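You operate a simulated robot arm through the tools that you are given. There is no shell and no other tool. Be economical: measure what you need, move in short steps, check, and stop when the job is done.

You are at the controls of a simulated two-armed robot. One attempt, no reset.

JOB
Take the green checked cloth from the worktop between range and sink and lay it out flat on the range end of the long worktop.

It is judged by the outcome, as a careful person would: the job done as asked, and still so three seconds after it is handed in. It fails if anything else is knocked over, pushed out of place, dropped, spilled or broken. Flat cloth is picked up by pressing the open fingertips on it (5 to 10 N) and closing them slowly along it; thin cloth reads only 2 to 8 mm in the jaws.

ROBOT AND FRAMES
Two 6-joint arms with two-finger parallel grippers on one trunk, on a base that drives. Base frame: it is fixed to the floor where the robot stands at the start and does not move with it; the origin is under the middle of the robot, x ahead of it, y to its left, z up; the surface under the hand at the start is at about z = 0.91. Lengths are in m, angles in degrees, forces in N, time in s.
The left shoulder is at the start at [-0.107, 0.177, 0.71], the right one opposite. With the tool pointing down near the work surface each hand reaches from about 0.1 to 0.62 m from the robot's upright axis, wherever it stands, measured 20 degrees to its own side. Places, roughly: green checked cloth [0.7, 0, 0.9]; range end of the long worktop [0.6, 1.5, 0.9]. Payload 1.57 kg a hand.
The tool frame of a hand sits at the grasp point between the pads (the TCP): z along the fingers, y along the line on which they close. The tips reach 0.03 m beyond it. The gripper opens to 0.08 m. The fingers are 0.017 m wide and 0.012 m thick; the gripper's body (0.04 by 0.082 m) begins 0.08 m behind the TCP.
Orientation is told as [roll, pitch, yaw] about the base's x, y, z axes, in that order, counted from this pose: with the fingers straight down and closing along the base's y, the tool's x points along the base's -x, its y along +y and its z along -z.

CONTROLS
- The arms move only by the tool jog_arm. It takes "left_moves", "right_moves" or both (then of equal length, played together; a hand with none holds still); each is a list of rows, each a list of 7 numbers: the turn, a rotation vector about the base's x, y, z in units of 6 degrees (1.0 is 6 degrees), then the shift along the base's x, y, z in units of 40 mm (1.0 is 40 mm), then the closure in counts, from 0 (fully open) to 255 (shut). In form: [[rx, ry, rz, x, y, z, hand], ...]. A call has 1 to 12 rows; each row shifts and turns the commanded pose from where the row before left it. A call with a number of a shift or a turn outside -1 to 1 is refused whole. A row lasts 0.2 s, in which the tool goes at most 0.05 m and 8.6 degrees; a call with a longer step from one row to the next is refused whole, and so is a gripper value outside its range. Where a pose cannot be reached the arm comes as near as it can. A force on the tool above 40 N (or 10 N above the force at the start of the call, whichever is more), or a blocked arm, ends the call early, and 0.2 s more pass. Each finger travels about 0.072 m/s and halts on what it meets, pressing with about 27 N; the grip force reading is that of the motor and also rises with nothing between the fingers. The clock runs only during rows and for 0.2 s after the last one: add rows that do not move to give the fingers time. It gives the time, the measured TCP pose, the force on the tool (base axes), the opening and the grip force at its end, in the units of the frame above (readings bear some noise), with the torque about the TCP (base axes, N m) and any sound that the robot's microphone picked up, and new pictures: "pictures" is both (left out), scene, wrist or none (wrist: the cameras of the hands that moved).
- Cameras (640 x 400 px; columns grow to the right, rows downward): "scene" is now at [0.0478, 0.0085, 1.4539]; the picture's right is [0.11, -0.99, 0.00], its down [-0.64, -0.07, -0.77] and it looks along [0.76, 0.08, -0.64] (base axes); focal length 296 px, centre (320, 200). "left" rides on the left gripper at [0.072, 0.007, -0.122] in its tool frame; the picture's right is [-0.09, 1.00, 0.00], its down [-0.84, -0.08, -0.54] and it looks along [-0.54, -0.05, 0.84] (tool axes); focal length 238 px, centre (320, 200). "right" rides on the right gripper at [0.072, -0.007, -0.122] in its tool frame; the picture's right is [0.09, 1.00, 0.00], its down [-0.84, 0.08, -0.54] and it looks along [-0.54, 0.05, 0.84] (tool axes); focal length 238 px, centre (320, 200). There is no depth. A picture from a camera that has moved, and an enlarged one, comes with that camera's place and axes in the base frame and with its lens. The place of the scene camera against the robot may be out by one fixed shift of up to 0.018 m in any direction.
- slide_trunk(by): slides the trunk up (or, below 0, down) by that many m; the arms and the scene camera ride with it, the base frame stays. It gives what a move gives, with no picture.
- base_move(legs): drives the robot by 1 to 6 legs, each [ahead, left, turn to the left] in m, m and degrees, along the robot's own axes; the way and the turn of a leg run together, so that a leg with both is an arc; at most 1.5 m and 180 degrees a leg. The arms and the cameras ride along, it lands a little off, and it stops where it bumps. It gives what a move gives, and a new picture of the scene camera.
- pan_tilt(pan, tilt): turns the head with the scene camera to pan (to the left, within 143 degrees either way) and tilt (down, from -29 to 69), counted from straight ahead of the robot. It gives what a move gives, and a new picture of the scene camera.
- zoom(camera, box): a new picture of the part [left, top, right, bottom] of that camera's present view, enlarged. No time passes.
- hand_in(): hands the job in; it is judged then, once.

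Go step by step. Nothing tells you exact positions but the pictures and the camera data: compare them with the known pose of the tool, close in by small moves and look again before you grip or let go. The budget is 120 turns and 260 pictures, counting those below and the enlarged ones. Unless the task says otherwise, let go and move clear before handing in, and close with one line.

The tools are called after "Emit:" as name(argument=value, ...) on one line, values as JSON. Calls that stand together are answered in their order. jog_arm: Moves the arms, as the interface text tells. Its arguments: {"type":"object","properties":{"left_moves":{"type":"array","items":{"type":"array","items":{"type":"number"}}},"right_moves":{"type":"array","items":{"type":"array","items":{"type":"number"}}},"pictures":{"type":"string","enum":["both","scene","wrist","none"]}},"required":[]} The other tools are called the same way: slide_trunk (by) slides the trunk up or down; base_move (legs) drives the base; pan_tilt (pan, tilt) turns the head that bears the scene camera; zoom (camera, box) takes an enlarged picture of a part of a camera's view; hand_in () hands the job in.

At the start:

```text
time: 0.0
left_eef_pos: [0.3717, 0.1827, 1.1211]
left_orientation: [-0.1, 0.0, 0.0]
left_force: [0.0, 0.9, 0.7]
left_moment: [0.02, 0.04, -0.01]
left_gripper_width: 0.0803
left_grasp_force: 0.0
right_eef_pos: [0.3941, -0.1278, 1.122]
right_orientation: [0.0, -0.1, 0.0]
right_force: [0.0, -0.1, 0.0]
right_moment: [0.0, -0.05, 0.0]
right_gripper_width: 0.0801
right_grasp_force: 0.0
trunk travel left (down, up): [-0.15, 0.178]
robot x, y, heading: [0.0036, -0.0033, -0.0]
head pan, tilt: [6.3, 39.9]
```

scene: 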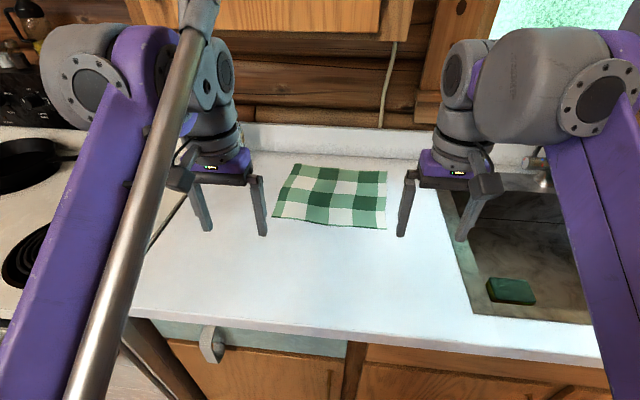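
right: 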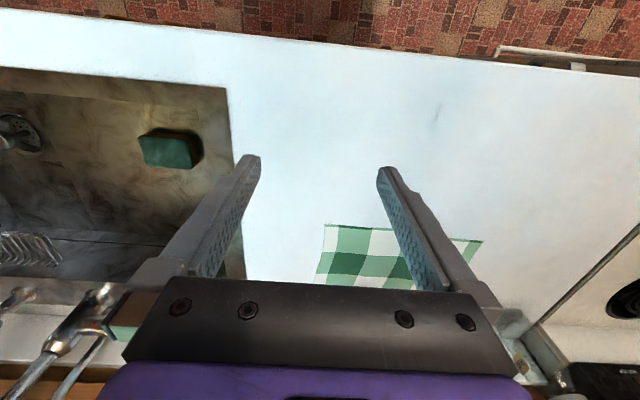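
left: 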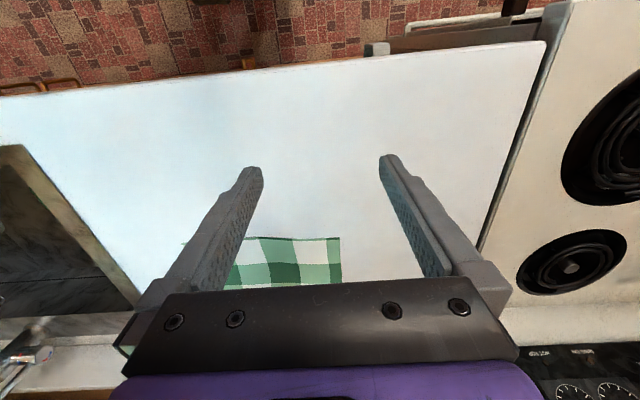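

The cloth lies at about x 0.60–0.87, y -0.11–0.18, flat on the counter. First I'll look left at the destination.

Emit:
pan_tilt(pan=70, tilt=30)

Emit:
zoom(camera="right", box=[0, 0, 640, 400])

```text
time: 1.3
left_eef_pos: [0.3718, 0.1818, 1.1221]
left_orientation: [0.0, 0.0, 0.0]
left_force: [-0.5, 0.4, -0.2]
left_moment: [0.01, 0.0, 0.07]
left_gripper_width: 0.0798
left_grasp_force: 0.1
right_eef_pos: [0.393, -0.1282, 1.1226]
right_orientation: [0.0, 0.0, 0.1]
right_force: [-0.2, 0.8, 0.5]
right_moment: [-0.01, 0.01, 0.03]
right_gripper_width: 0.0799
right_grasp_force: 0.1
trunk travel left (down, up): [-0.15, 0.178]
robot x, y, heading: [-0.0033, 0.0037, 0.2]
head pan, tilt: [70.0, 30.0]
camera scene: at [-0.0057, 0.0841, 1.4692], right [0.94, -0.34, 0.0], down [-0.17, -0.47, -0.87], along [0.3, 0.81, -0.5], focal length 296 px, centre (320, 200)
```

scene: 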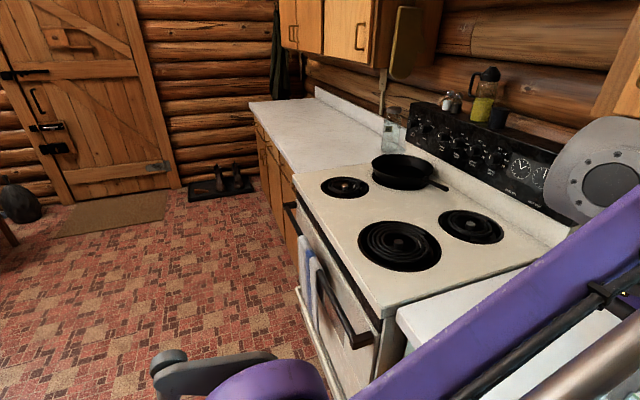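

```text
1.00 times, centred on (320, 200) of right (not enlarged: the box is as wide or as high as the picture)
camera zoom: at [0.3221, -0.1345, 1.2437], right [-0.09, 1.0, 0.0], down [0.84, 0.08, 0.54], along [0.54, 0.05, -0.84], focal length 238 px, centre (320, 200)
```

zoom: 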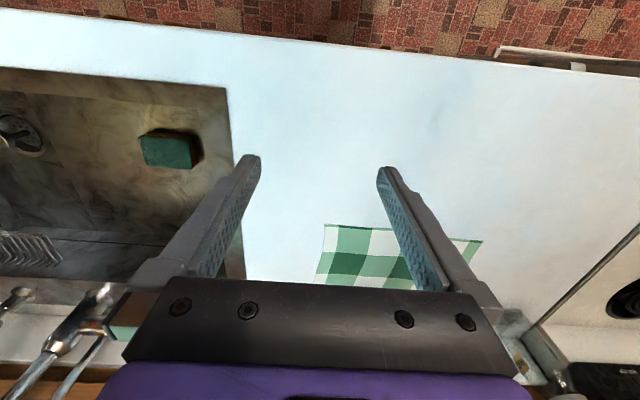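

The long worktop begins at about y=1.27 beyond the range, with a glass jar near its back corner (~[0.87,1.33]). Now I check the clearance in front of the base and then the cloth.

Emit:
pan_tilt(pan=0, tilt=69)

```text
time: 2.8
left_eef_pos: [0.37, 0.1829, 1.1224]
left_orientation: [0.0, 0.0, 0.0]
left_force: [-0.4, -0.1, 0.8]
left_moment: [-0.02, 0.03, -0.04]
left_gripper_width: 0.08
left_grasp_force: 0.0
right_eef_pos: [0.3928, -0.1273, 1.1226]
right_orientation: [0.0, 0.0, -0.1]
right_force: [-0.3, 1.2, -0.6]
right_moment: [-0.02, 0.03, 0.01]
right_gripper_width: 0.0798
right_grasp_force: 0.2
trunk travel left (down, up): [-0.15, 0.178]
robot x, y, heading: [-0.0009, 0.0013, 0.0]
head pan, tilt: [0.0, 68.8]
camera scene: at [0.0192, -0.0009, 1.4177], right [0.0, -1.0, 0.0], down [-0.93, 0.0, -0.36], along [0.36, 0.0, -0.93], focal length 296 px, centre (320, 200)
```

scene: 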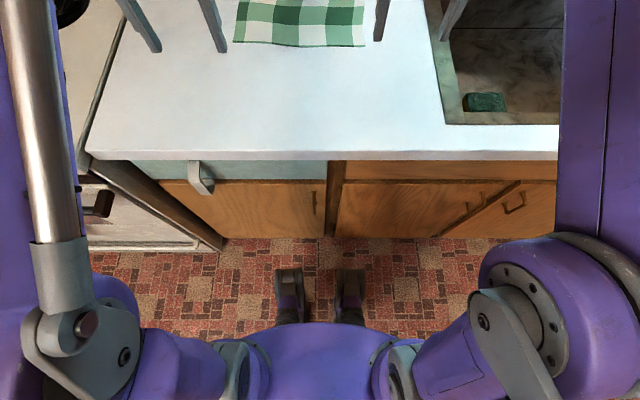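

The base has about 0.12 m of clearance to the cabinet. I'll drive ahead 0.10 m to bring the near edge of the cloth (x≈0.60) into comfortable reach.

Emit:
base_move(legs=[[0.1, 0.03, 0]])

Emit:
pan_tilt(pan=0, tilt=55)

```text
time: 4.1
left_eef_pos: [0.469, 0.2135, 1.1223]
left_orientation: [0.0, -0.1, -0.1]
left_force: [0.2, -0.2, 0.0]
left_moment: [-0.04, -0.05, 0.01]
left_gripper_width: 0.0798
left_grasp_force: 0.0
right_eef_pos: [0.4898, -0.097, 1.1223]
right_orientation: [-0.1, -0.1, -0.1]
right_force: [-0.6, 0.2, -1.2]
right_moment: [0.02, -0.06, -0.03]
right_gripper_width: 0.08
right_grasp_force: 0.1
trunk travel left (down, up): [-0.15, 0.178]
robot x, y, heading: [0.0996, 0.0302, -0.1]
head pan, tilt: [0.0, 68.8]
stopped in leg 1: the robot was blocked; the commanded pose is now the measured one
camera scene: at [0.1147, 0.0292, 1.4177], right [0.0, -1.0, 0.0], down [-0.93, 0.0, -0.36], along [0.36, 0.0, -0.93], focal length 296 px, centre (320, 200)
```

scene: 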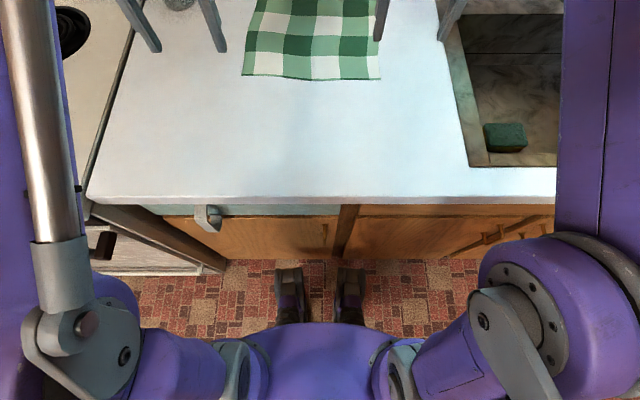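

```text
time: 4.8
left_eef_pos: [0.47, 0.213, 1.1229]
left_orientation: [-0.1, 0.0, 0.0]
left_force: [0.4, -0.8, 0.5]
left_moment: [-0.02, 0.03, 0.01]
left_gripper_width: 0.0801
left_grasp_force: 0.1
right_eef_pos: [0.4914, -0.0992, 1.1215]
right_orientation: [0.0, 0.0, -0.1]
right_force: [-0.1, 0.2, 0.3]
right_moment: [-0.01, 0.02, -0.03]
right_gripper_width: 0.0801
right_grasp_force: 0.1
trunk travel left (down, up): [-0.15, 0.178]
robot x, y, heading: [0.0924, 0.029, -0.0]
head pan, tilt: [0.0, 55.0]
camera scene: at [0.1323, 0.0294, 1.4331], right [0.0, -1.0, 0.0], down [-0.82, 0.0, -0.57], along [0.57, 0.0, -0.82], focal length 296 px, centre (320, 200)
```

scene: 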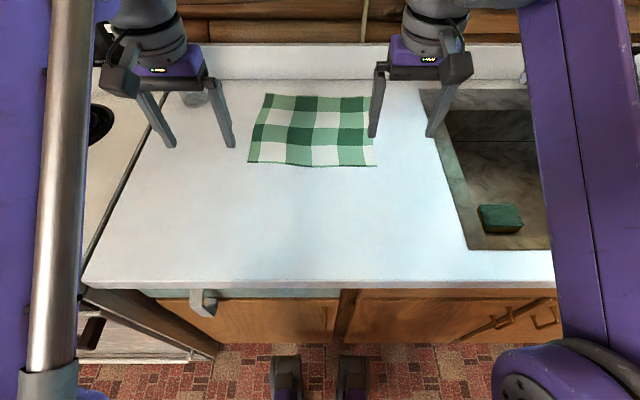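

The base is now against the front at x≈0.095; the cloth's near corners are at about [0.608,0.200] and [0.596,-0.105]. I'll turn both hands 90° so they close across the near edge (along x), while moving above the corners.

Emit:
jog_arm(left_moves=[[0, 0, -1, 0.28, -0.08, -0.15, 0], [0, 0, -1, 0.28, -0.08, -0.15, 0], [0, 0, -1, 0.28, -0.08, -0.15, 0], [0, 0, -1, 0.28, -0.08, -0.15, 0], [0, 0, -1, 0.28, -0.08, -0.15, 0], [0, 0, -1, 0.28, -0.08, -0.15, 0], [0, 0, -1, 0.28, -0.08, -0.15, 0], [0, 0, -1, 0.28, -0.08, -0.15, 0], [0, 0, -1, 0.28, -0.08, -0.15, 0], [0, 0, -1, 0.28, -0.08, -0.15, 0], [0, 0, -1, 0.28, -0.08, -0.15, 0], [0, 0, -1, 0.28, -0.08, -0.15, 0]], right_moves=[[0, 0, 1, 0.23, 0.04, -0.15, 0], [0, 0, 1, 0.23, 0.04, -0.15, 0], [0, 0, 1, 0.23, 0.04, -0.15, 0], [0, 0, 1, 0.23, 0.04, -0.15, 0], [0, 0, 1, 0.23, 0.04, -0.15, 0], [0, 0, 1, 0.23, 0.04, -0.15, 0], [0, 0, 1, 0.23, 0.04, -0.15, 0], [0, 0, 1, 0.23, 0.04, -0.15, 0], [0, 0, 1, 0.23, 0.04, -0.15, 0], [0, 0, 1, 0.23, 0.04, -0.15, 0], [0, 0, 1, 0.23, 0.04, -0.15, 0], [0, 0, 1, 0.23, 0.04, -0.15, 0]], pictures="none")

Emit:
jog_arm(left_moves=[[0, 0, -1, 0, 0, 0, 0], [0, 0, -1, 0, 0, 0, 0], [0, 0, -1, 0, 0, 0, 0], [0, 0, 0, 0, 0, 0, 130]], right_moves=[[0, 0, 1, 0, 0, 0, 0], [0, 0, 1, 0, 0, 0, 0], [0, 0, 1, 0, 0, 0, 0], [0, 0, 0, 0, 0, 0, 130]])

```text
time: 7.4
left_eef_pos: [0.6047, 0.1744, 1.0504]
left_orientation: [0.0, 0.0, -72.3]
left_force: [0.6, 0.8, -0.4]
left_moment: [0.02, -0.02, -0.04]
left_gripper_width: 0.0801
left_grasp_force: 0.1
right_eef_pos: [0.6013, -0.0784, 1.0499]
right_orientation: [-0.1, 0.0, 72.0]
right_force: [0.4, 0.2, -0.9]
right_moment: [-0.02, -0.01, 0.0]
right_gripper_width: 0.08
right_grasp_force: 0.2
trunk travel left (down, up): [-0.15, 0.178]
robot x, y, heading: [0.0949, 0.0298, -0.2]
head pan, tilt: [0.0, 55.0]
```

```text
time: 8.4
left_eef_pos: [0.6026, 0.1752, 1.0493]
left_orientation: [0.0, 0.0, -90.1]
left_force: [0.1, -0.1, 0.3]
left_moment: [0.02, -0.01, 0.04]
left_gripper_width: 0.0392
left_grasp_force: 0.1
right_eef_pos: [0.6021, -0.0779, 1.049]
right_orientation: [-0.1, -0.1, 90.0]
right_force: [-0.3, -0.6, -1.0]
right_moment: [-0.02, 0.01, 0.02]
right_gripper_width: 0.0391
right_grasp_force: 0.1
trunk travel left (down, up): [-0.15, 0.178]
robot x, y, heading: [0.0961, 0.0306, 0.1]
head pan, tilt: [0.0, 55.0]
camera scene: at [0.132, 0.0293, 1.4332], right [0.0, -1.0, 0.0], down [-0.82, 0.0, -0.57], along [0.57, 0.0, -0.82], focal length 296 px, centre (320, 200)
camera right: at [0.6085, -0.1507, 1.1714], right [-1.0, -0.09, 0.0], down [-0.08, 0.84, 0.54], along [-0.05, 0.54, -0.84], focal length 238 px, centre (320, 200)
camera left: at [0.609, 0.2468, 1.1714], right [1.0, -0.09, 0.0], down [-0.08, -0.84, 0.54], along [-0.05, -0.54, -0.84], focal length 238 px, centre (320, 200)
```

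scene: 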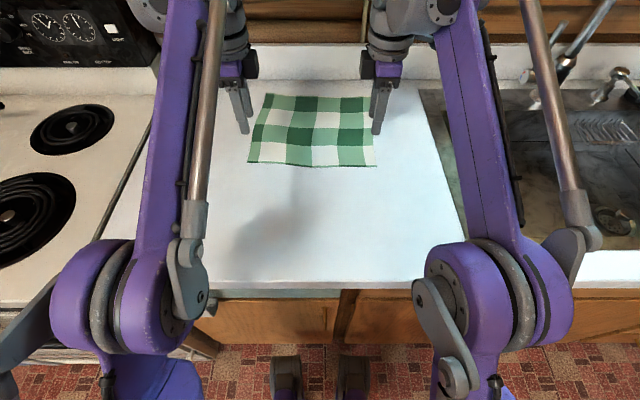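
right: 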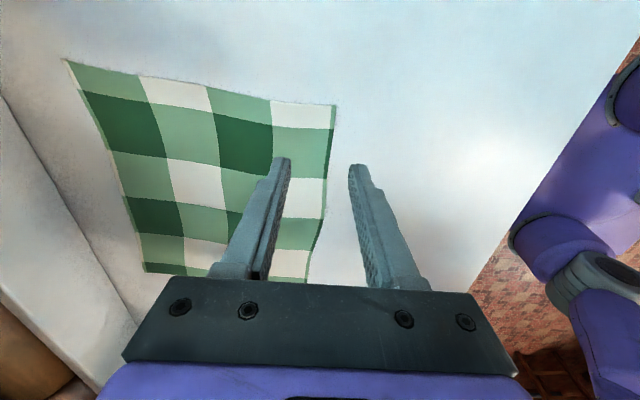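
left: 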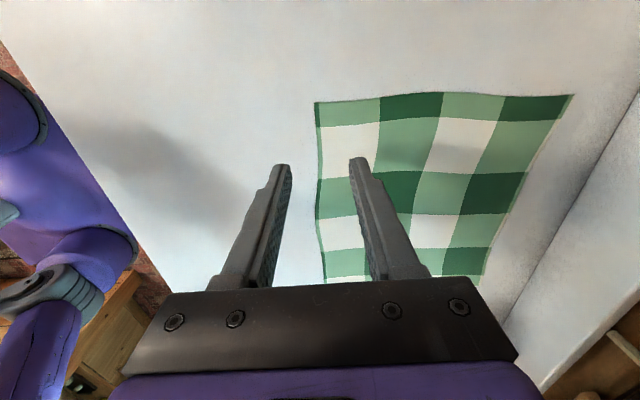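

Wrist cameras put the near corners at about [0.600,0.200] and [0.588,-0.102]. I'll narrow the jaws to ~25 mm, align so the near finger sits on the hem, and descend to just above the cloth.

Emit:
jog_arm(left_moves=[[0, 0, 0, 0.2, 0, -0.4, 175], [0, 0, 0, 0.2, 0, -0.4, 175], [0, 0, 0, 0, 0, -0.4, 175], [0, 0, 0, 0, 0, -0.4, 175], [0, 0, 0, 0, 0, -0.4, 175], [0, 0, 0, 0, 0, -0.3, 175]], right_moves=[[0, 0, 0, 0.1, 0, -0.4, 175], [0, 0, 0, 0, 0, -0.4, 175], [0, 0, 0, 0, 0, -0.4, 175], [0, 0, 0, 0, 0, -0.4, 175], [0, 0, 0, 0, 0, -0.4, 175], [0, 0, 0, 0, 0, -0.3, 175]])

```text
time: 9.8
left_eef_pos: [0.619, 0.1744, 0.9578]
left_orientation: [0.0, 0.0, -90.2]
left_force: [0.5, 0.0, -0.6]
left_moment: [-0.01, -0.01, 0.02]
left_gripper_width: 0.0251
left_grasp_force: 0.0
right_eef_pos: [0.6052, -0.0784, 0.9594]
right_orientation: [0.0, 0.0, 89.9]
right_force: [-0.5, -0.5, 0.5]
right_moment: [0.01, -0.02, 0.01]
right_gripper_width: 0.0251
right_grasp_force: 0.0
trunk travel left (down, up): [-0.15, 0.178]
robot x, y, heading: [0.0948, 0.0296, -0.1]
head pan, tilt: [0.0, 55.0]
camera scene: at [0.1322, 0.0293, 1.4332], right [0.0, -1.0, 0.0], down [-0.82, 0.0, -0.57], along [0.57, 0.0, -0.82], focal length 296 px, centre (320, 200)
camera right: at [0.6126, -0.1509, 1.0815], right [-1.0, -0.09, 0.0], down [-0.08, 0.84, 0.54], along [-0.05, 0.54, -0.84], focal length 238 px, centre (320, 200)
camera left: at [0.6246, 0.2472, 1.0795], right [1.0, -0.09, 0.0], down [-0.08, -0.84, 0.54], along [-0.05, -0.54, -0.84], focal length 238 px, centre (320, 200)
```

scene: 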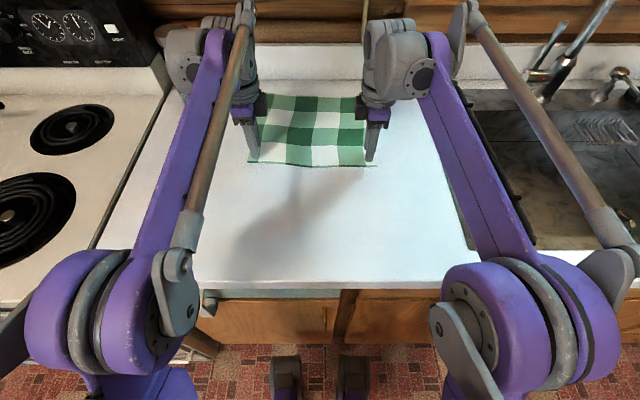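
right: 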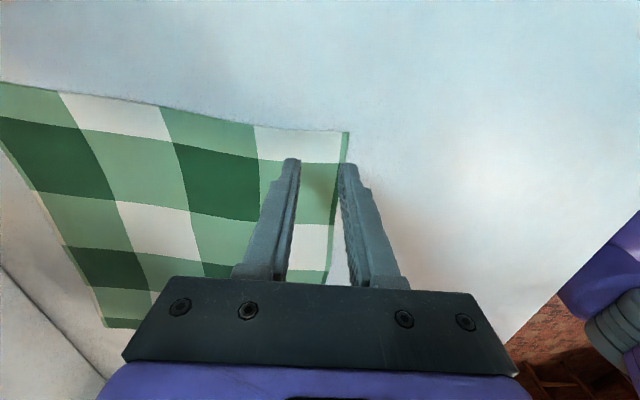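
left: 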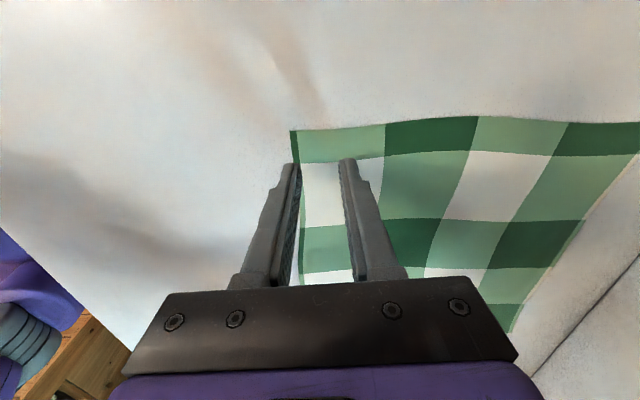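

The hem runs right along the near fingers' inner faces. I'll shift ~5 mm further over the cloth and lower toward contact, watching the force.

Emit:
jog_arm(left_moves=[[0, 0, 0, 0.14, 0, 0, 175], [0, 0, 0, 0, 0, -0.2, 175], [0, 0, 0, 0, 0, -0.12, 175], [0, 0, 0, 0, 0, 0, 175]], right_moves=[[0, 0, 0, 0.1, 0, 0, 175], [0, 0, 0, 0, 0, -0.2, 175], [0, 0, 0, 0, 0, -0.15, 175], [0, 0, 0, 0, 0, 0, 175]], pictures="none")

```text
time: 10.8
left_eef_pos: [0.6254, 0.1753, 0.9454]
left_orientation: [-0.1, 0.1, -90.2]
left_force: [-0.1, -0.2, 0.0]
left_moment: [-0.01, -0.02, -0.01]
left_gripper_width: 0.0251
left_grasp_force: 0.1
right_eef_pos: [0.6085, -0.0788, 0.9443]
right_orientation: [0.0, 0.0, 89.9]
right_force: [-0.2, -0.5, -0.5]
right_moment: [-0.01, 0.01, 0.0]
right_gripper_width: 0.025
right_grasp_force: 0.0
trunk travel left (down, up): [-0.15, 0.178]
robot x, y, heading: [0.0959, 0.0305, -0.1]
head pan, tilt: [0.0, 55.0]
```

Emit:
jog_arm(left_moves=[[0, 0, 0, 0, 0, -0.1, 175], [0, 0, 0, 0, 0, 0, 175]], right_moves=[[0, 0, 0, 0, 0, -0.08, 175], [0, 0, 0, 0, 0, 0, 175]], pictures="none")

```text
time: 11.4
left_eef_pos: [0.6249, 0.1749, 0.9413]
left_orientation: [0.0, 0.0, -90.2]
left_force: [-0.3, 1.5, -0.1]
left_moment: [-0.02, 0.03, 0.0]
left_gripper_width: 0.0249
left_grasp_force: 0.1
right_eef_pos: [0.6092, -0.0786, 0.9409]
right_orientation: [-0.1, 0.0, 89.9]
right_force: [1.9, 0.3, 9.9]
right_moment: [-0.02, 0.08, 0.0]
right_gripper_width: 0.0245
right_grasp_force: 0.1
trunk travel left (down, up): [-0.15, 0.178]
robot x, y, heading: [0.0956, 0.0316, -0.0]
head pan, tilt: [0.0, 55.0]
```

The right hand is in contact at 9.9 N, while the left still floats. I'll lower the left slightly.

Emit:
jog_arm(left_moves=[[0, 0, 0, 0, 0, -0.05, 175], [0, 0, 0, 0, 0, 0, 175]], pictures="wrist")

```text
time: 12.0
left_eef_pos: [0.6225, 0.1747, 0.9403]
left_orientation: [0.1, 0.0, -90.1]
left_force: [4.9, 3.6, 31.7]
left_moment: [0.06, 0.24, -0.05]
left_gripper_width: 0.0231
left_grasp_force: 0.1
right_eef_pos: [0.6078, -0.079, 0.9423]
right_orientation: [-0.1, 0.0, 89.8]
right_force: [0.7, -0.5, 2.7]
right_moment: [0.01, 0.01, 0.0]
right_gripper_width: 0.0248
right_grasp_force: 0.1
trunk travel left (down, up): [-0.15, 0.178]
robot x, y, heading: [0.0954, 0.0293, 0.1]
head pan, tilt: [0.0, 55.0]
camera left: at [0.6288, 0.2467, 1.0628], right [1.0, -0.09, 0.0], down [-0.08, -0.84, 0.54], along [-0.05, -0.54, -0.84], focal length 238 px, centre (320, 200)
```

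left: 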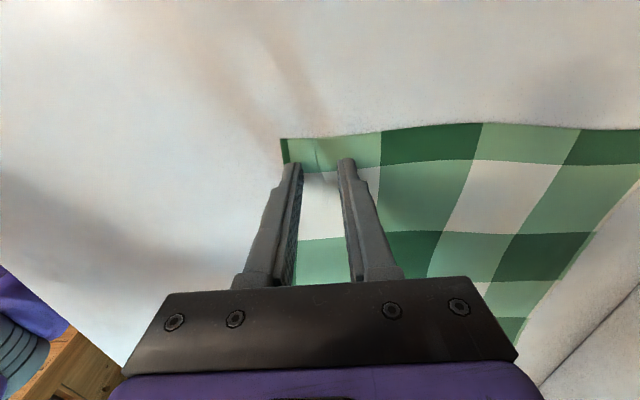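

The left is pressing too hard (32 N) so I ease it by ~0.8 mm and press the right a touch more, then close both slowly.

Emit:
jog_arm(left_moves=[[0, 0, 0, 0, 0, 0.022, 175], [0, 0, 0, 0, 0, 0, 175]], right_moves=[[0, 0, 0, 0, 0, -0.012, 175], [0, 0, 0, 0, 0, 0, 175]], pictures="none")

```text
time: 12.6
left_eef_pos: [0.6235, 0.1751, 0.9413]
left_orientation: [0.1, 0.1, -90.1]
left_force: [3.1, 3.2, 23.3]
left_moment: [0.13, 0.24, -0.04]
left_gripper_width: 0.0233
left_grasp_force: 0.0
right_eef_pos: [0.6082, -0.0777, 0.9416]
right_orientation: [-0.1, -0.1, 89.9]
right_force: [-0.6, -1.5, 8.8]
right_moment: [-0.03, 0.1, -0.01]
right_gripper_width: 0.0253
right_grasp_force: 0.1
trunk travel left (down, up): [-0.15, 0.178]
robot x, y, heading: [0.0935, 0.0293, -0.1]
head pan, tilt: [0.0, 55.0]
```

Emit:
jog_arm(left_moves=[[0, 0, 0, 0, 0, 0.03, 175], [0, 0, 0, 0, 0, 0, 175]], pictures="none")

```text
time: 13.2
left_eef_pos: [0.6236, 0.1736, 0.9418]
left_orientation: [0.2, 0.1, -90.1]
left_force: [0.7, 0.1, 0.4]
left_moment: [-0.01, 0.0, -0.03]
left_gripper_width: 0.025
left_grasp_force: 0.1
right_eef_pos: [0.6088, -0.0785, 0.942]
right_orientation: [-0.1, 0.0, 90.0]
right_force: [-2.1, -1.4, 19.2]
right_moment: [-0.1, 0.31, 0.02]
right_gripper_width: 0.0253
right_grasp_force: 0.1
trunk travel left (down, up): [-0.15, 0.178]
robot x, y, heading: [0.094, 0.0289, -0.1]
head pan, tilt: [0.0, 55.0]
```

Emit:
jog_arm(left_moves=[[0, 0, 0, 0, 0, -0.014, 175], [0, 0, 0, 0, 0, 0, 175]], right_moves=[[0, 0, 0, 0, 0, 0.01, 175], [0, 0, 0, 0, 0, 0, 175]], pictures="none")

```text
time: 13.8
left_eef_pos: [0.6236, 0.1751, 0.9411]
left_orientation: [0.0, 0.0, -90.1]
left_force: [-0.9, -1.0, 2.7]
left_moment: [-0.01, 0.05, 0.0]
left_gripper_width: 0.0255
left_grasp_force: 0.2
right_eef_pos: [0.6084, -0.0791, 0.9406]
right_orientation: [-0.1, 0.0, 89.9]
right_force: [-1.2, -0.3, 8.8]
right_moment: [-0.03, 0.14, -0.01]
right_gripper_width: 0.0252
right_grasp_force: 0.1
trunk travel left (down, up): [-0.15, 0.178]
robot x, y, heading: [0.0996, 0.0307, -0.2]
head pan, tilt: [0.0, 55.0]
```

Contact is right on the right hand; I give the left a hair more and close both slowly.

Emit:
jog_arm(left_moves=[[0, 0, 0, 0, 0, -0.008, 175], [0, 0, 0, 0, 0, 0, 182], [0, 0, 0, 0, 0, 0, 190], [0, 0, 0, 0, 0, 0, 198], [0, 0, 0, 0, 0, 0, 206], [0, 0, 0, 0, 0, 0, 214], [0, 0, 0, 0, 0, 0, 222], [0, 0, 0, 0, 0, 0, 230], [0, 0, 0, 0, 0, 0, 238], [0, 0, 0, 0, 0, 0, 246], [0, 0, 0, 0, 0, 0, 255], [0, 0, 0, 0, 0, 0, 255]], right_moves=[[0, 0, 0, 0, 0, 0, 175], [0, 0, 0, 0, 0, 0, 182], [0, 0, 0, 0, 0, 0, 190], [0, 0, 0, 0, 0, 0, 198], [0, 0, 0, 0, 0, 0, 206], [0, 0, 0, 0, 0, 0, 214], [0, 0, 0, 0, 0, 0, 222], [0, 0, 0, 0, 0, 0, 230], [0, 0, 0, 0, 0, 0, 238], [0, 0, 0, 0, 0, 0, 246], [0, 0, 0, 0, 0, 0, 255], [0, 0, 0, 0, 0, 0, 255]])

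```text
time: 16.4
left_eef_pos: [0.6232, 0.1736, 0.9399]
left_orientation: [0.1, 0.0, -90.2]
left_force: [-1.4, -0.2, 15.9]
left_moment: [-0.01, 0.16, 0.0]
left_gripper_width: 0.0016
left_grasp_force: 23.8
right_eef_pos: [0.6081, -0.078, 0.9414]
right_orientation: [-0.1, 0.0, 89.9]
right_force: [0.1, -0.4, 0.0]
right_moment: [0.05, -0.01, 0.02]
right_gripper_width: 0.0017
right_grasp_force: 23.3
trunk travel left (down, up): [-0.15, 0.178]
robot x, y, heading: [0.0988, 0.0306, -0.1]
head pan, tilt: [0.0, 55.0]
camera scene: at [0.1305, 0.029, 1.4332], right [0.0, -1.0, 0.0], down [-0.82, 0.0, -0.57], along [0.57, 0.0, -0.82], focal length 296 px, centre (320, 200)
camera right: at [0.6151, -0.1504, 1.0632], right [-1.0, -0.09, 0.0], down [-0.08, 0.84, 0.54], along [-0.05, 0.54, -0.84], focal length 238 px, centre (320, 200)
camera left: at [0.6289, 0.2457, 1.0628], right [1.0, -0.09, 0.0], down [-0.08, -0.84, 0.54], along [-0.05, -0.54, -0.84], focal length 238 px, centre (320, 200)
```

scene: 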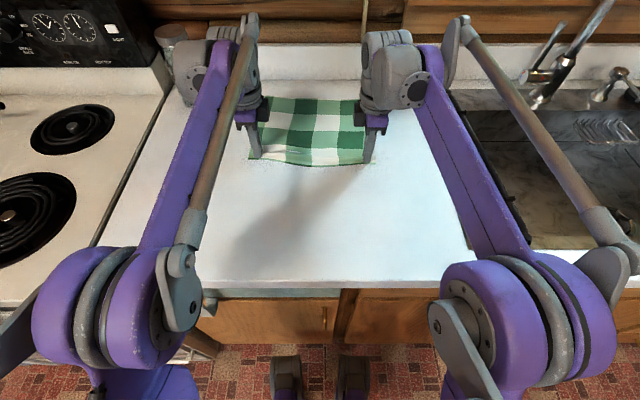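
right: 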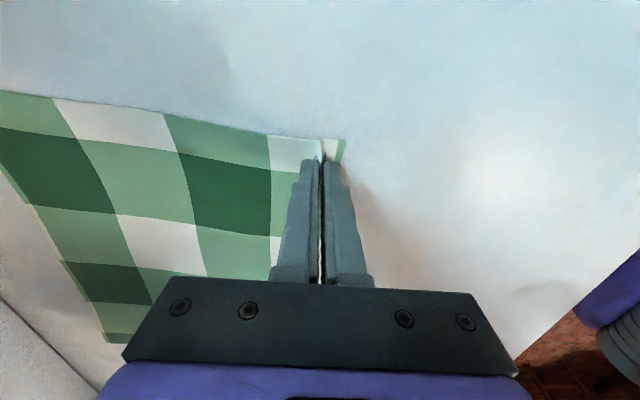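
left: 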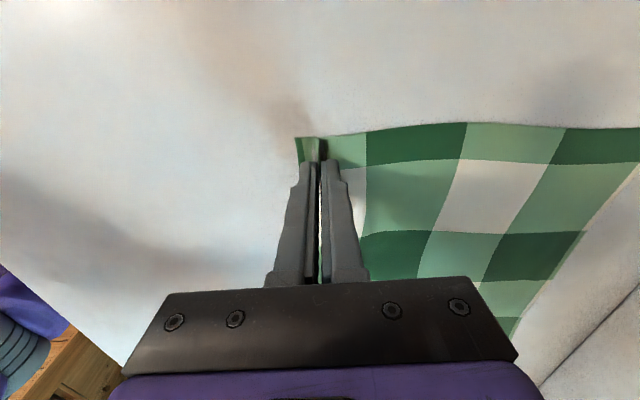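

Both jaws show a fold gathered between the fingers. Lift gently 4 cm and check.

Emit:
jog_arm(left_moves=[[0, 0, 0, 0, 0, 0.2, 255], [0, 0, 0, 0, 0, 0.2, 255], [0, 0, 0, 0, 0, 0.3, 255], [0, 0, 0, 0, 0, 0.3, 255], [0, 0, 0, 0, 0, 0, 255]], right_moves=[[0, 0, 0, 0, 0, 0.2, 255], [0, 0, 0, 0, 0, 0.2, 255], [0, 0, 0, 0, 0, 0.3, 255], [0, 0, 0, 0, 0, 0.3, 255], [0, 0, 0, 0, 0, 0, 255]])

```text
time: 17.6
left_eef_pos: [0.624, 0.1744, 0.9808]
left_orientation: [0.0, 0.0, -90.0]
left_force: [0.5, -0.4, 1.0]
left_moment: [-0.04, 0.0, -0.01]
left_gripper_width: 0.0018
left_grasp_force: 23.7
right_eef_pos: [0.609, -0.0784, 0.9801]
right_orientation: [0.0, 0.0, 90.0]
right_force: [0.0, -0.2, 0.6]
right_moment: [0.05, 0.02, -0.01]
right_gripper_width: 0.0015
right_grasp_force: 23.1
trunk travel left (down, up): [-0.15, 0.178]
robot x, y, heading: [0.0932, 0.03, -0.2]
head pan, tilt: [0.0, 55.0]
camera scene: at [0.1321, 0.0293, 1.4332], right [0.0, -1.0, 0.0], down [-0.82, 0.0, -0.57], along [0.57, 0.0, -0.82], focal length 296 px, centre (320, 200)
camera right: at [0.6164, -0.1502, 1.102], right [-1.0, -0.09, 0.0], down [-0.08, 0.84, 0.54], along [-0.05, 0.54, -0.84], focal length 238 px, centre (320, 200)
camera left: at [0.6307, 0.2457, 1.1023], right [1.0, -0.09, 0.0], down [-0.08, -0.84, 0.54], along [-0.05, -0.54, -0.84], focal length 238 px, centre (320, 200)
```

scene: 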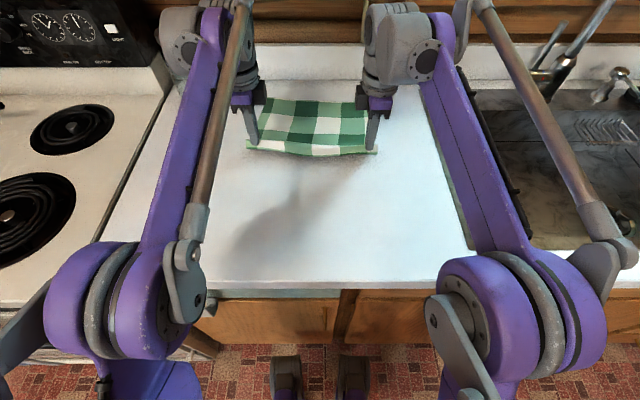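
right: 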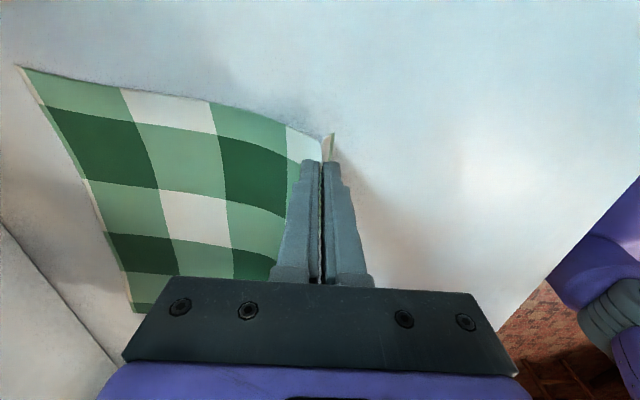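
left: 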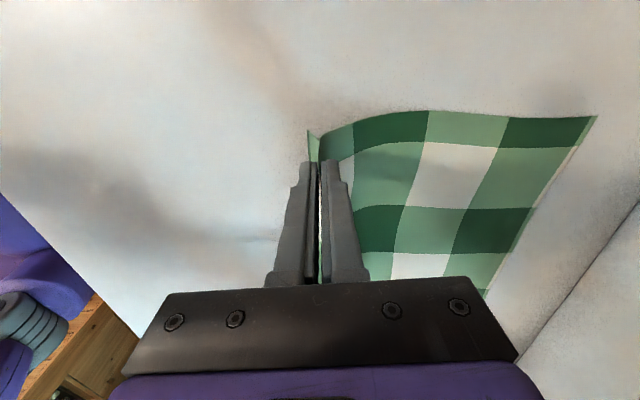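

Both corners hold. Raise the hands (arms plus trunk), drawing back slightly, then look behind before driving.

Emit:
jog_arm(left_moves=[[0, 0, 0, -0.15, 0, 0.3, 255], [0, 0, 0, -0.15, 0, 0.3, 255], [0, 0, 0, -0.15, 0, 0.3, 255], [0, 0, 0, -0.15, 0, 0.3, 255], [0, 0, 0, -0.15, 0, 0.3, 255], [0, 0, 0, -0.15, 0, 0.3, 255], [0, 0, 0, -0.15, 0, 0.3, 255], [0, 0, 0, -0.15, 0, 0.3, 255], [0, 0, 0, -0.15, 0, 0.3, 255], [0, 0, 0, -0.15, 0, 0.3, 255]], right_moves=[[0, 0, 0, -0.12, 0, 0.3, 255], [0, 0, 0, -0.12, 0, 0.3, 255], [0, 0, 0, -0.12, 0, 0.3, 255], [0, 0, 0, -0.12, 0, 0.3, 255], [0, 0, 0, -0.12, 0, 0.3, 255], [0, 0, 0, -0.12, 0, 0.3, 255], [0, 0, 0, -0.12, 0, 0.3, 255], [0, 0, 0, -0.12, 0, 0.3, 255], [0, 0, 0, -0.12, 0, 0.3, 255], [0, 0, 0, -0.12, 0, 0.3, 255]], pictures="none")

Emit:
slide_trunk(by=0.16)

Emit:
zoom(camera="scene", box=[0, 0, 640, 400])

Emit:
pan_tilt(pan=140, tilt=35)

```text
time: 19.8
left_eef_pos: [0.5644, 0.1735, 1.1]
left_orientation: [0.1, 0.0, -90.1]
left_force: [-0.1, 0.1, 0.0]
left_moment: [-0.01, 0.02, 0.02]
left_gripper_width: 0.0016
left_grasp_force: 23.8
right_eef_pos: [0.56, -0.0789, 1.0999]
right_orientation: [0.0, 0.1, 89.9]
right_force: [-0.7, 1.0, -0.6]
right_moment: [0.02, -0.03, 0.04]
right_gripper_width: 0.0017
right_grasp_force: 23.0
trunk travel left (down, up): [-0.15, 0.178]
robot x, y, heading: [0.0927, 0.0353, -0.3]
head pan, tilt: [0.0, 55.0]
```

```text
time: 21.6
left_eef_pos: [0.5635, 0.1742, 1.2604]
left_orientation: [0.1, 0.0, -90.1]
left_force: [-0.6, 0.2, -0.1]
left_moment: [0.0, -0.01, -0.01]
left_gripper_width: 0.0016
left_grasp_force: 23.3
right_eef_pos: [0.561, -0.0789, 1.26]
right_orientation: [0.0, 0.1, 89.9]
right_force: [-0.8, -0.3, -0.1]
right_moment: [0.0, -0.05, -0.01]
right_gripper_width: 0.0017
right_grasp_force: 23.9
trunk travel left (down, up): [-0.31, 0.018]
robot x, y, heading: [0.0964, 0.0312, 0.0]
head pan, tilt: [0.0, 55.0]
```

```text
1.00 times, centred on (320, 200) of scene (not enlarged: the box is as wide or as high as the picture)
camera zoom: at [0.1214, 0.0293, 1.5967], right [0.0, -1.0, 0.0], down [-0.82, 0.0, -0.57], along [0.57, 0.0, -0.82], focal length 296 px, centre (320, 200)
```

zoom: 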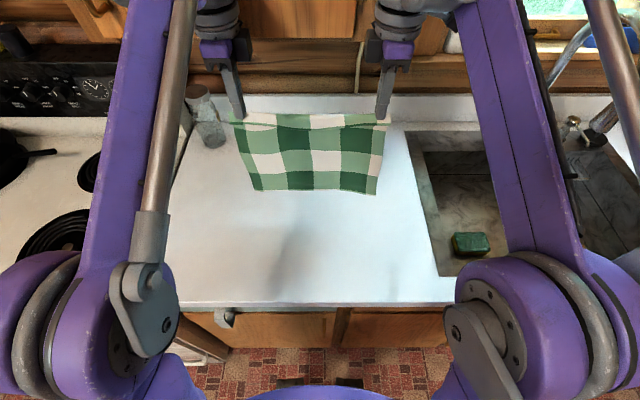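

```text
time: 23.9
left_eef_pos: [0.5646, 0.1744, 1.2593]
left_orientation: [-0.1, 0.1, -90.2]
left_force: [0.4, 0.2, -0.1]
left_moment: [-0.04, -0.01, 0.02]
left_gripper_width: 0.002
left_grasp_force: 23.4
right_eef_pos: [0.5619, -0.0782, 1.2607]
right_orientation: [0.0, 0.0, 89.9]
right_force: [0.5, 0.9, 0.3]
right_moment: [-0.05, 0.02, -0.01]
right_gripper_width: 0.0017
right_grasp_force: 23.3
trunk travel left (down, up): [-0.31, 0.018]
robot x, y, heading: [0.0975, 0.0268, -0.1]
head pan, tilt: [140.0, 35.0]
camera scene: at [-0.0172, 0.0861, 1.6251], right [0.64, 0.77, 0.0], down [0.44, -0.37, -0.82], along [-0.63, 0.53, -0.57], focal length 296 px, centre (320, 200)
```

scene: 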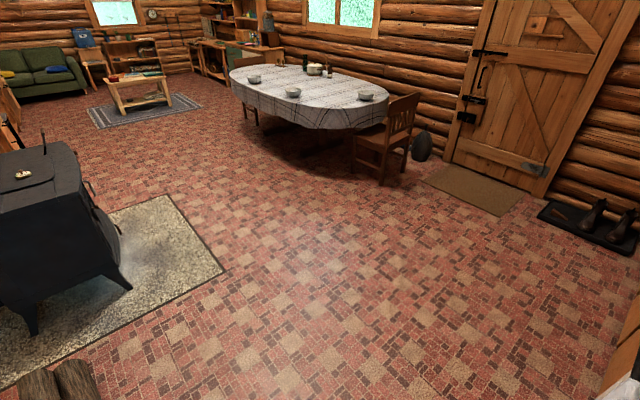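

The floor behind is free. I back off 0.36 m, drive left 1.45 m, and look before approaching.

Emit:
base_move(legs=[[-0.36, 0, 0], [0, 1.45, 0]])

Emit:
pan_tilt(pan=0, tilt=30)

```text
time: 38.6
left_eef_pos: [0.2189, 1.622, 1.2598]
left_orientation: [0.0, 0.0, -90.5]
left_force: [-0.6, 0.4, -0.1]
left_moment: [0.0, 0.04, -0.03]
left_gripper_width: 0.0018
left_grasp_force: 23.5
right_eef_pos: [0.2131, 1.3685, 1.2591]
right_orientation: [0.0, 0.0, 89.4]
right_force: [0.5, 0.5, -0.5]
right_moment: [0.01, -0.03, 0.0]
right_gripper_width: 0.0017
right_grasp_force: 23.6
trunk travel left (down, up): [-0.31, 0.018]
robot x, y, heading: [-0.2539, 1.4823, -0.6]
head pan, tilt: [140.0, 35.0]
camera scene: at [-0.3638, 1.5382, 1.6251], right [0.65, 0.76, 0.0], down [0.44, -0.37, -0.82], along [-0.62, 0.53, -0.57], focal length 296 px, centre (320, 200)
```

scene: 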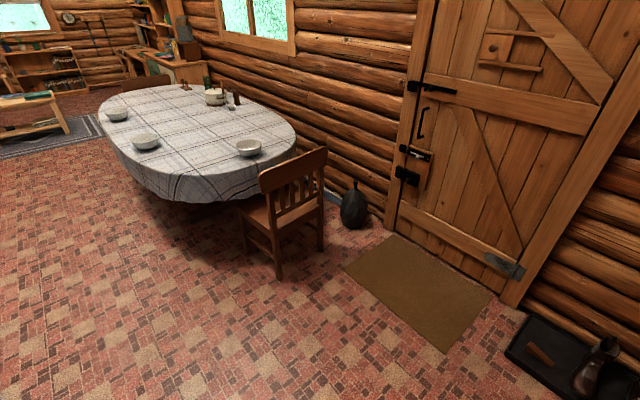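

```text
time: 40.9
left_eef_pos: [0.2197, 1.623, 1.2602]
left_orientation: [0.0, 0.0, -90.5]
left_force: [-0.4, 0.0, -0.3]
left_moment: [0.0, 0.0, -0.02]
left_gripper_width: 0.0016
left_grasp_force: 23.5
right_eef_pos: [0.2132, 1.3692, 1.2598]
right_orientation: [0.0, 0.0, 89.5]
right_force: [0.6, 0.8, -0.7]
right_moment: [0.0, -0.01, -0.01]
right_gripper_width: 0.0017
right_grasp_force: 23.2
trunk travel left (down, up): [-0.31, 0.018]
robot x, y, heading: [-0.2517, 1.4825, -0.6]
head pan, tilt: [0.0, 30.0]
camera scene: at [-0.2064, 1.4802, 1.6329], right [-0.01, -1.0, 0.0], down [-0.5, 0.0, -0.87], along [0.87, -0.01, -0.5], focal length 296 px, centre (320, 200)
```

scene: 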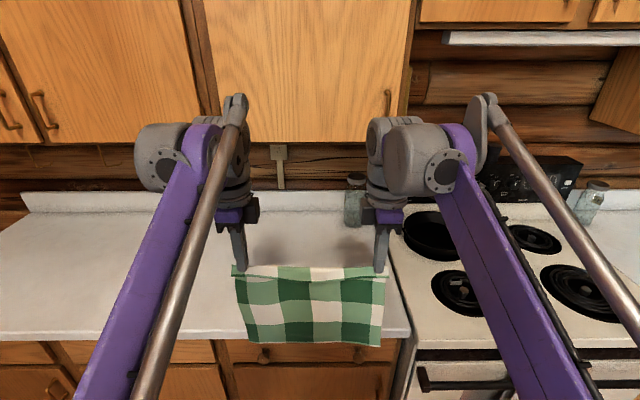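

The worktop starts at y≈1.225 and the hanging cloth spans y≈1.34–1.65, which is good. An overhead cabinet (front x≈0.63, bottom z≈1.35) would hit the upright wrists, so I tilt the fingers forward ~42° to keep the wrists back.

Emit:
jog_arm(left_moves=[[0, -1, 0, 0, 0, 0, 255], [0, -1, 0, 0, 0, 0, 255], [0, -1, 0, 0, 0, 0, 255], [0, -1, 0, 0, 0, 0, 255], [0, -1, 0, 0, 0, 0, 255], [0, -1, 0, 0, 0, 0, 255], [0, -1, 0, 0, 0, 0, 255], [0, 0, 0, 0, 0, 0, 255]], right_moves=[[0, -1, 0, 0, 0, 0, 255], [0, -1, 0, 0, 0, 0, 255], [0, -1, 0, 0, 0, 0, 255], [0, -1, 0, 0, 0, 0, 255], [0, -1, 0, 0, 0, 0, 255], [0, -1, 0, 0, 0, 0, 255], [0, -1, 0, 0, 0, 0, 255], [0, 0, 0, 0, 0, 0, 255]], pictures="scene")

```text
time: 42.7
left_eef_pos: [0.2202, 1.6205, 1.2598]
left_orientation: [42.2, 0.3, -90.3]
left_force: [0.5, 0.3, -0.2]
left_moment: [0.03, 0.0, -0.01]
left_gripper_width: 0.0017
left_grasp_force: 23.8
right_eef_pos: [0.2139, 1.3672, 1.2598]
right_orientation: [-42.0, -0.3, 89.6]
right_force: [0.2, 0.2, 0.1]
right_moment: [0.01, 0.03, -0.01]
right_gripper_width: 0.0018
right_grasp_force: 23.2
trunk travel left (down, up): [-0.31, 0.018]
robot x, y, heading: [-0.2472, 1.4827, -0.7]
head pan, tilt: [0.0, 30.0]
camera scene: at [-0.2054, 1.4802, 1.6329], right [-0.01, -1.0, 0.0], down [-0.5, 0.0, -0.87], along [0.87, -0.01, -0.5], focal length 296 px, centre (320, 200)
```

scene: 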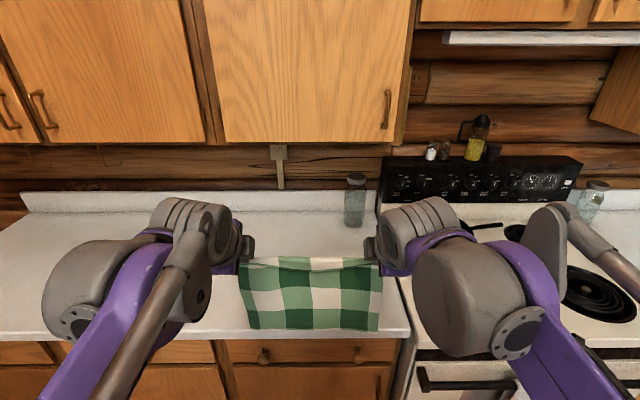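

Tilted fine; the cloth hangs clear. Drive ahead 0.33 m.

Emit:
base_move(legs=[[0.33, 0, 0.6]])

```text
time: 44.9
left_eef_pos: [0.5444, 1.6214, 1.2607]
left_orientation: [42.0, 0.2, -90.1]
left_force: [-0.4, -0.4, -1.1]
left_moment: [0.02, 0.04, -0.01]
left_gripper_width: 0.0016
left_grasp_force: 23.8
right_eef_pos: [0.5397, 1.3695, 1.2601]
right_orientation: [-41.9, -0.4, 89.9]
right_force: [1.5, -0.7, 0.3]
right_moment: [0.02, 0.01, 0.01]
right_gripper_width: 0.0018
right_grasp_force: 23.5
trunk travel left (down, up): [-0.31, 0.018]
robot x, y, heading: [0.0768, 1.4813, -0.3]
head pan, tilt: [0.0, 30.0]
camera scene: at [0.1198, 1.4783, 1.6327], right [0.0, -1.0, 0.0], down [-0.5, 0.0, -0.87], along [0.87, 0.0, -0.5], focal length 296 px, centre (320, 200)
```

scene: 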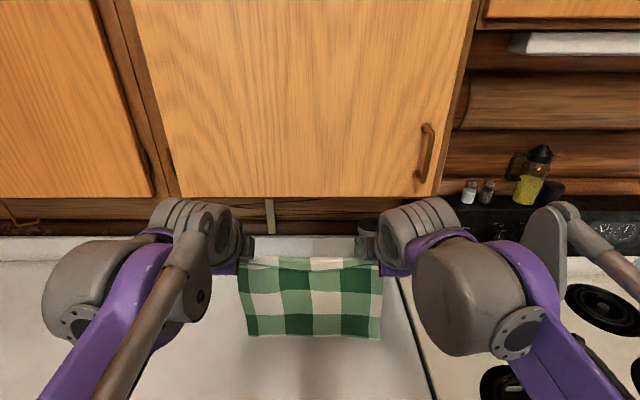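

The hanging length is about 0.23 m. I move the hands forward 7 cm and down 8 cm so the lower hem is just above the worktop.

Emit:
jog_arm(left_moves=[[0, 0, 0, 0.35, 0, -0.4, 255], [0, 0, 0, 0.35, 0, -0.4, 255], [0, 0, 0, 0.35, 0, -0.4, 255], [0, 0, 0, 0.35, 0, -0.4, 255], [0, 0, 0, 0.35, 0, -0.4, 255], [0, 0, 0, 0, 0, 0, 255]], right_moves=[[0, 0, 0, 0.35, 0, -0.4, 255], [0, 0, 0, 0.35, 0, -0.4, 255], [0, 0, 0, 0.35, 0, -0.4, 255], [0, 0, 0, 0.35, 0, -0.4, 255], [0, 0, 0, 0.35, 0, -0.4, 255], [0, 0, 0, 0, 0, 0, 255]], pictures="both")

```text
time: 46.2
left_eef_pos: [0.6156, 1.6206, 1.1785]
left_orientation: [41.9, 0.3, -90.0]
left_force: [0.3, -0.1, 0.2]
left_moment: [0.02, 0.01, 0.02]
left_gripper_width: 0.0018
left_grasp_force: 23.8
right_eef_pos: [0.6118, 1.3699, 1.1792]
right_orientation: [-42.0, -0.3, 90.0]
right_force: [-0.8, 0.5, -0.4]
right_moment: [0.01, 0.0, -0.01]
right_gripper_width: 0.0017
right_grasp_force: 23.7
trunk travel left (down, up): [-0.31, 0.018]
robot x, y, heading: [0.08, 1.4757, -0.2]
head pan, tilt: [0.0, 30.0]
camera scene: at [0.1193, 1.4783, 1.6329], right [0.0, -1.0, 0.0], down [-0.5, 0.0, -0.87], along [0.87, 0.0, -0.5], focal length 296 px, centre (320, 200)
camera right: at [0.5342, 1.2968, 1.2739], right [-0.74, -0.09, -0.67], down [-0.42, 0.84, 0.36], along [0.53, 0.54, -0.65], focal length 238 px, centre (320, 200)
camera left: at [0.5386, 1.6935, 1.2738], right [0.74, -0.1, 0.67], down [-0.42, -0.84, 0.35], along [0.52, -0.54, -0.66], focal length 238 px, centre (320, 200)
```

scene: 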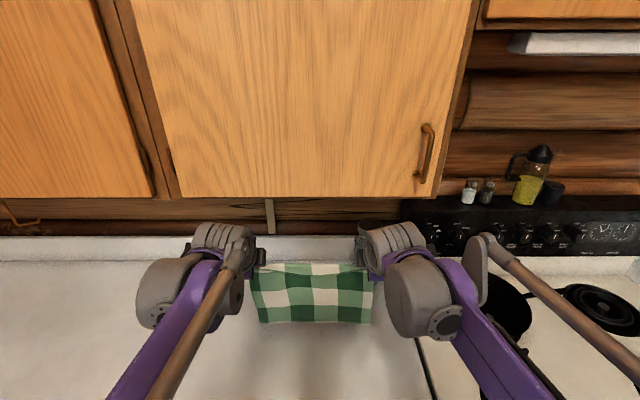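
right: 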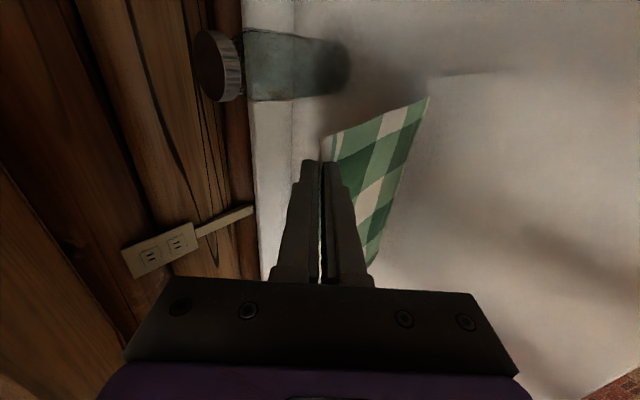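
left: 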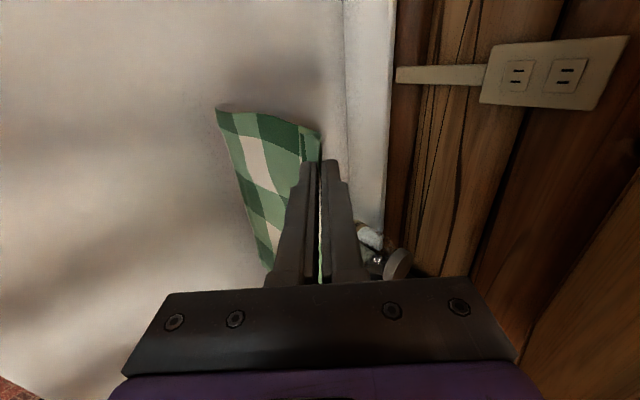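

The hem is about 2–3 cm above the surface. I lower to touchdown, then sweep the hands back toward me while lowering and untilting, laying the cloth out.

Emit:
jog_arm(left_moves=[[0, 0, 0, 0, 0, -0.3, 255], [0, 0, 0, 0, 0, -0.3, 255], [0, 0, 0, 0, 0, -0.3, 255], [0, 0.5, 0, -0.2, 0, -0.375, 255], [0, 0.5, 0, -0.35, 0, -0.375, 255], [0, 0.5, 0, -0.35, 0, -0.375, 255], [0, 0.5, 0, -0.35, 0, -0.375, 255], [0, 0, 0, 0, 0, 0, 255]], right_moves=[[0, 0, 0, 0, 0, -0.3, 255], [0, 0, 0, 0, 0, -0.3, 255], [0, 0, 0, 0, 0, -0.3, 255], [0, 0.5, 0, -0.2, 0, -0.375, 255], [0, 0.5, 0, -0.35, 0, -0.375, 255], [0, 0.5, 0, -0.35, 0, -0.375, 255], [0, 0.5, 0, -0.35, 0, -0.375, 255], [0, 0, 0, 0, 0, 0, 255]], pictures="both")

```text
time: 48.0
left_eef_pos: [0.5641, 1.6217, 1.0842]
left_orientation: [30.1, 0.2, -90.2]
left_force: [0.5, -0.7, 1.1]
left_moment: [-0.02, -0.03, -0.02]
left_gripper_width: 0.0018
left_grasp_force: 23.5
right_eef_pos: [0.5596, 1.368, 1.0833]
right_orientation: [-30.0, -0.3, 89.9]
right_force: [0.3, 1.7, -0.7]
right_moment: [0.03, 0.01, 0.0]
right_gripper_width: 0.0016
right_grasp_force: 23.0
trunk travel left (down, up): [-0.31, 0.018]
robot x, y, heading: [0.0776, 1.48, -0.1]
head pan, tilt: [0.0, 30.0]
camera scene: at [0.1204, 1.4783, 1.6329], right [0.0, -1.0, 0.0], down [-0.5, 0.0, -0.87], along [0.87, 0.0, -0.5], focal length 296 px, centre (320, 200)
camera right: at [0.5055, 1.2956, 1.1919], right [-0.86, -0.09, -0.5], down [-0.34, 0.84, 0.44], along [0.38, 0.54, -0.75], focal length 238 px, centre (320, 200)
camera left: at [0.5088, 1.6942, 1.1928], right [0.86, -0.1, 0.5], down [-0.34, -0.84, 0.43], along [0.38, -0.54, -0.76], focal length 238 px, centre (320, 200)
```

scene: 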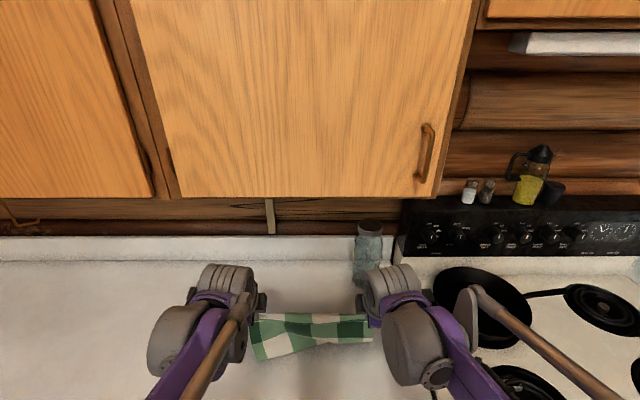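
right: 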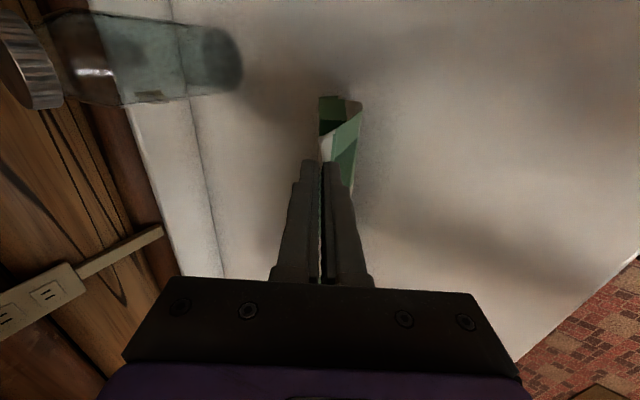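
left: 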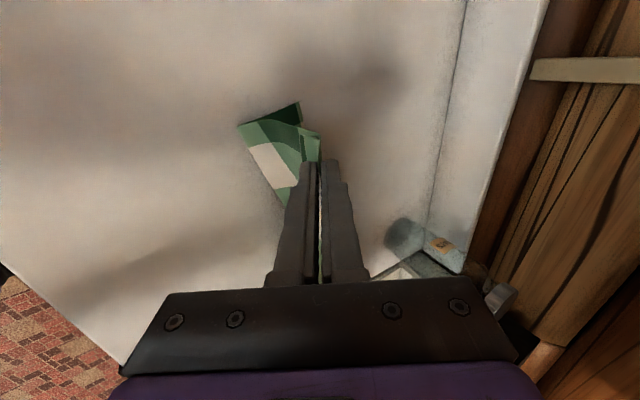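

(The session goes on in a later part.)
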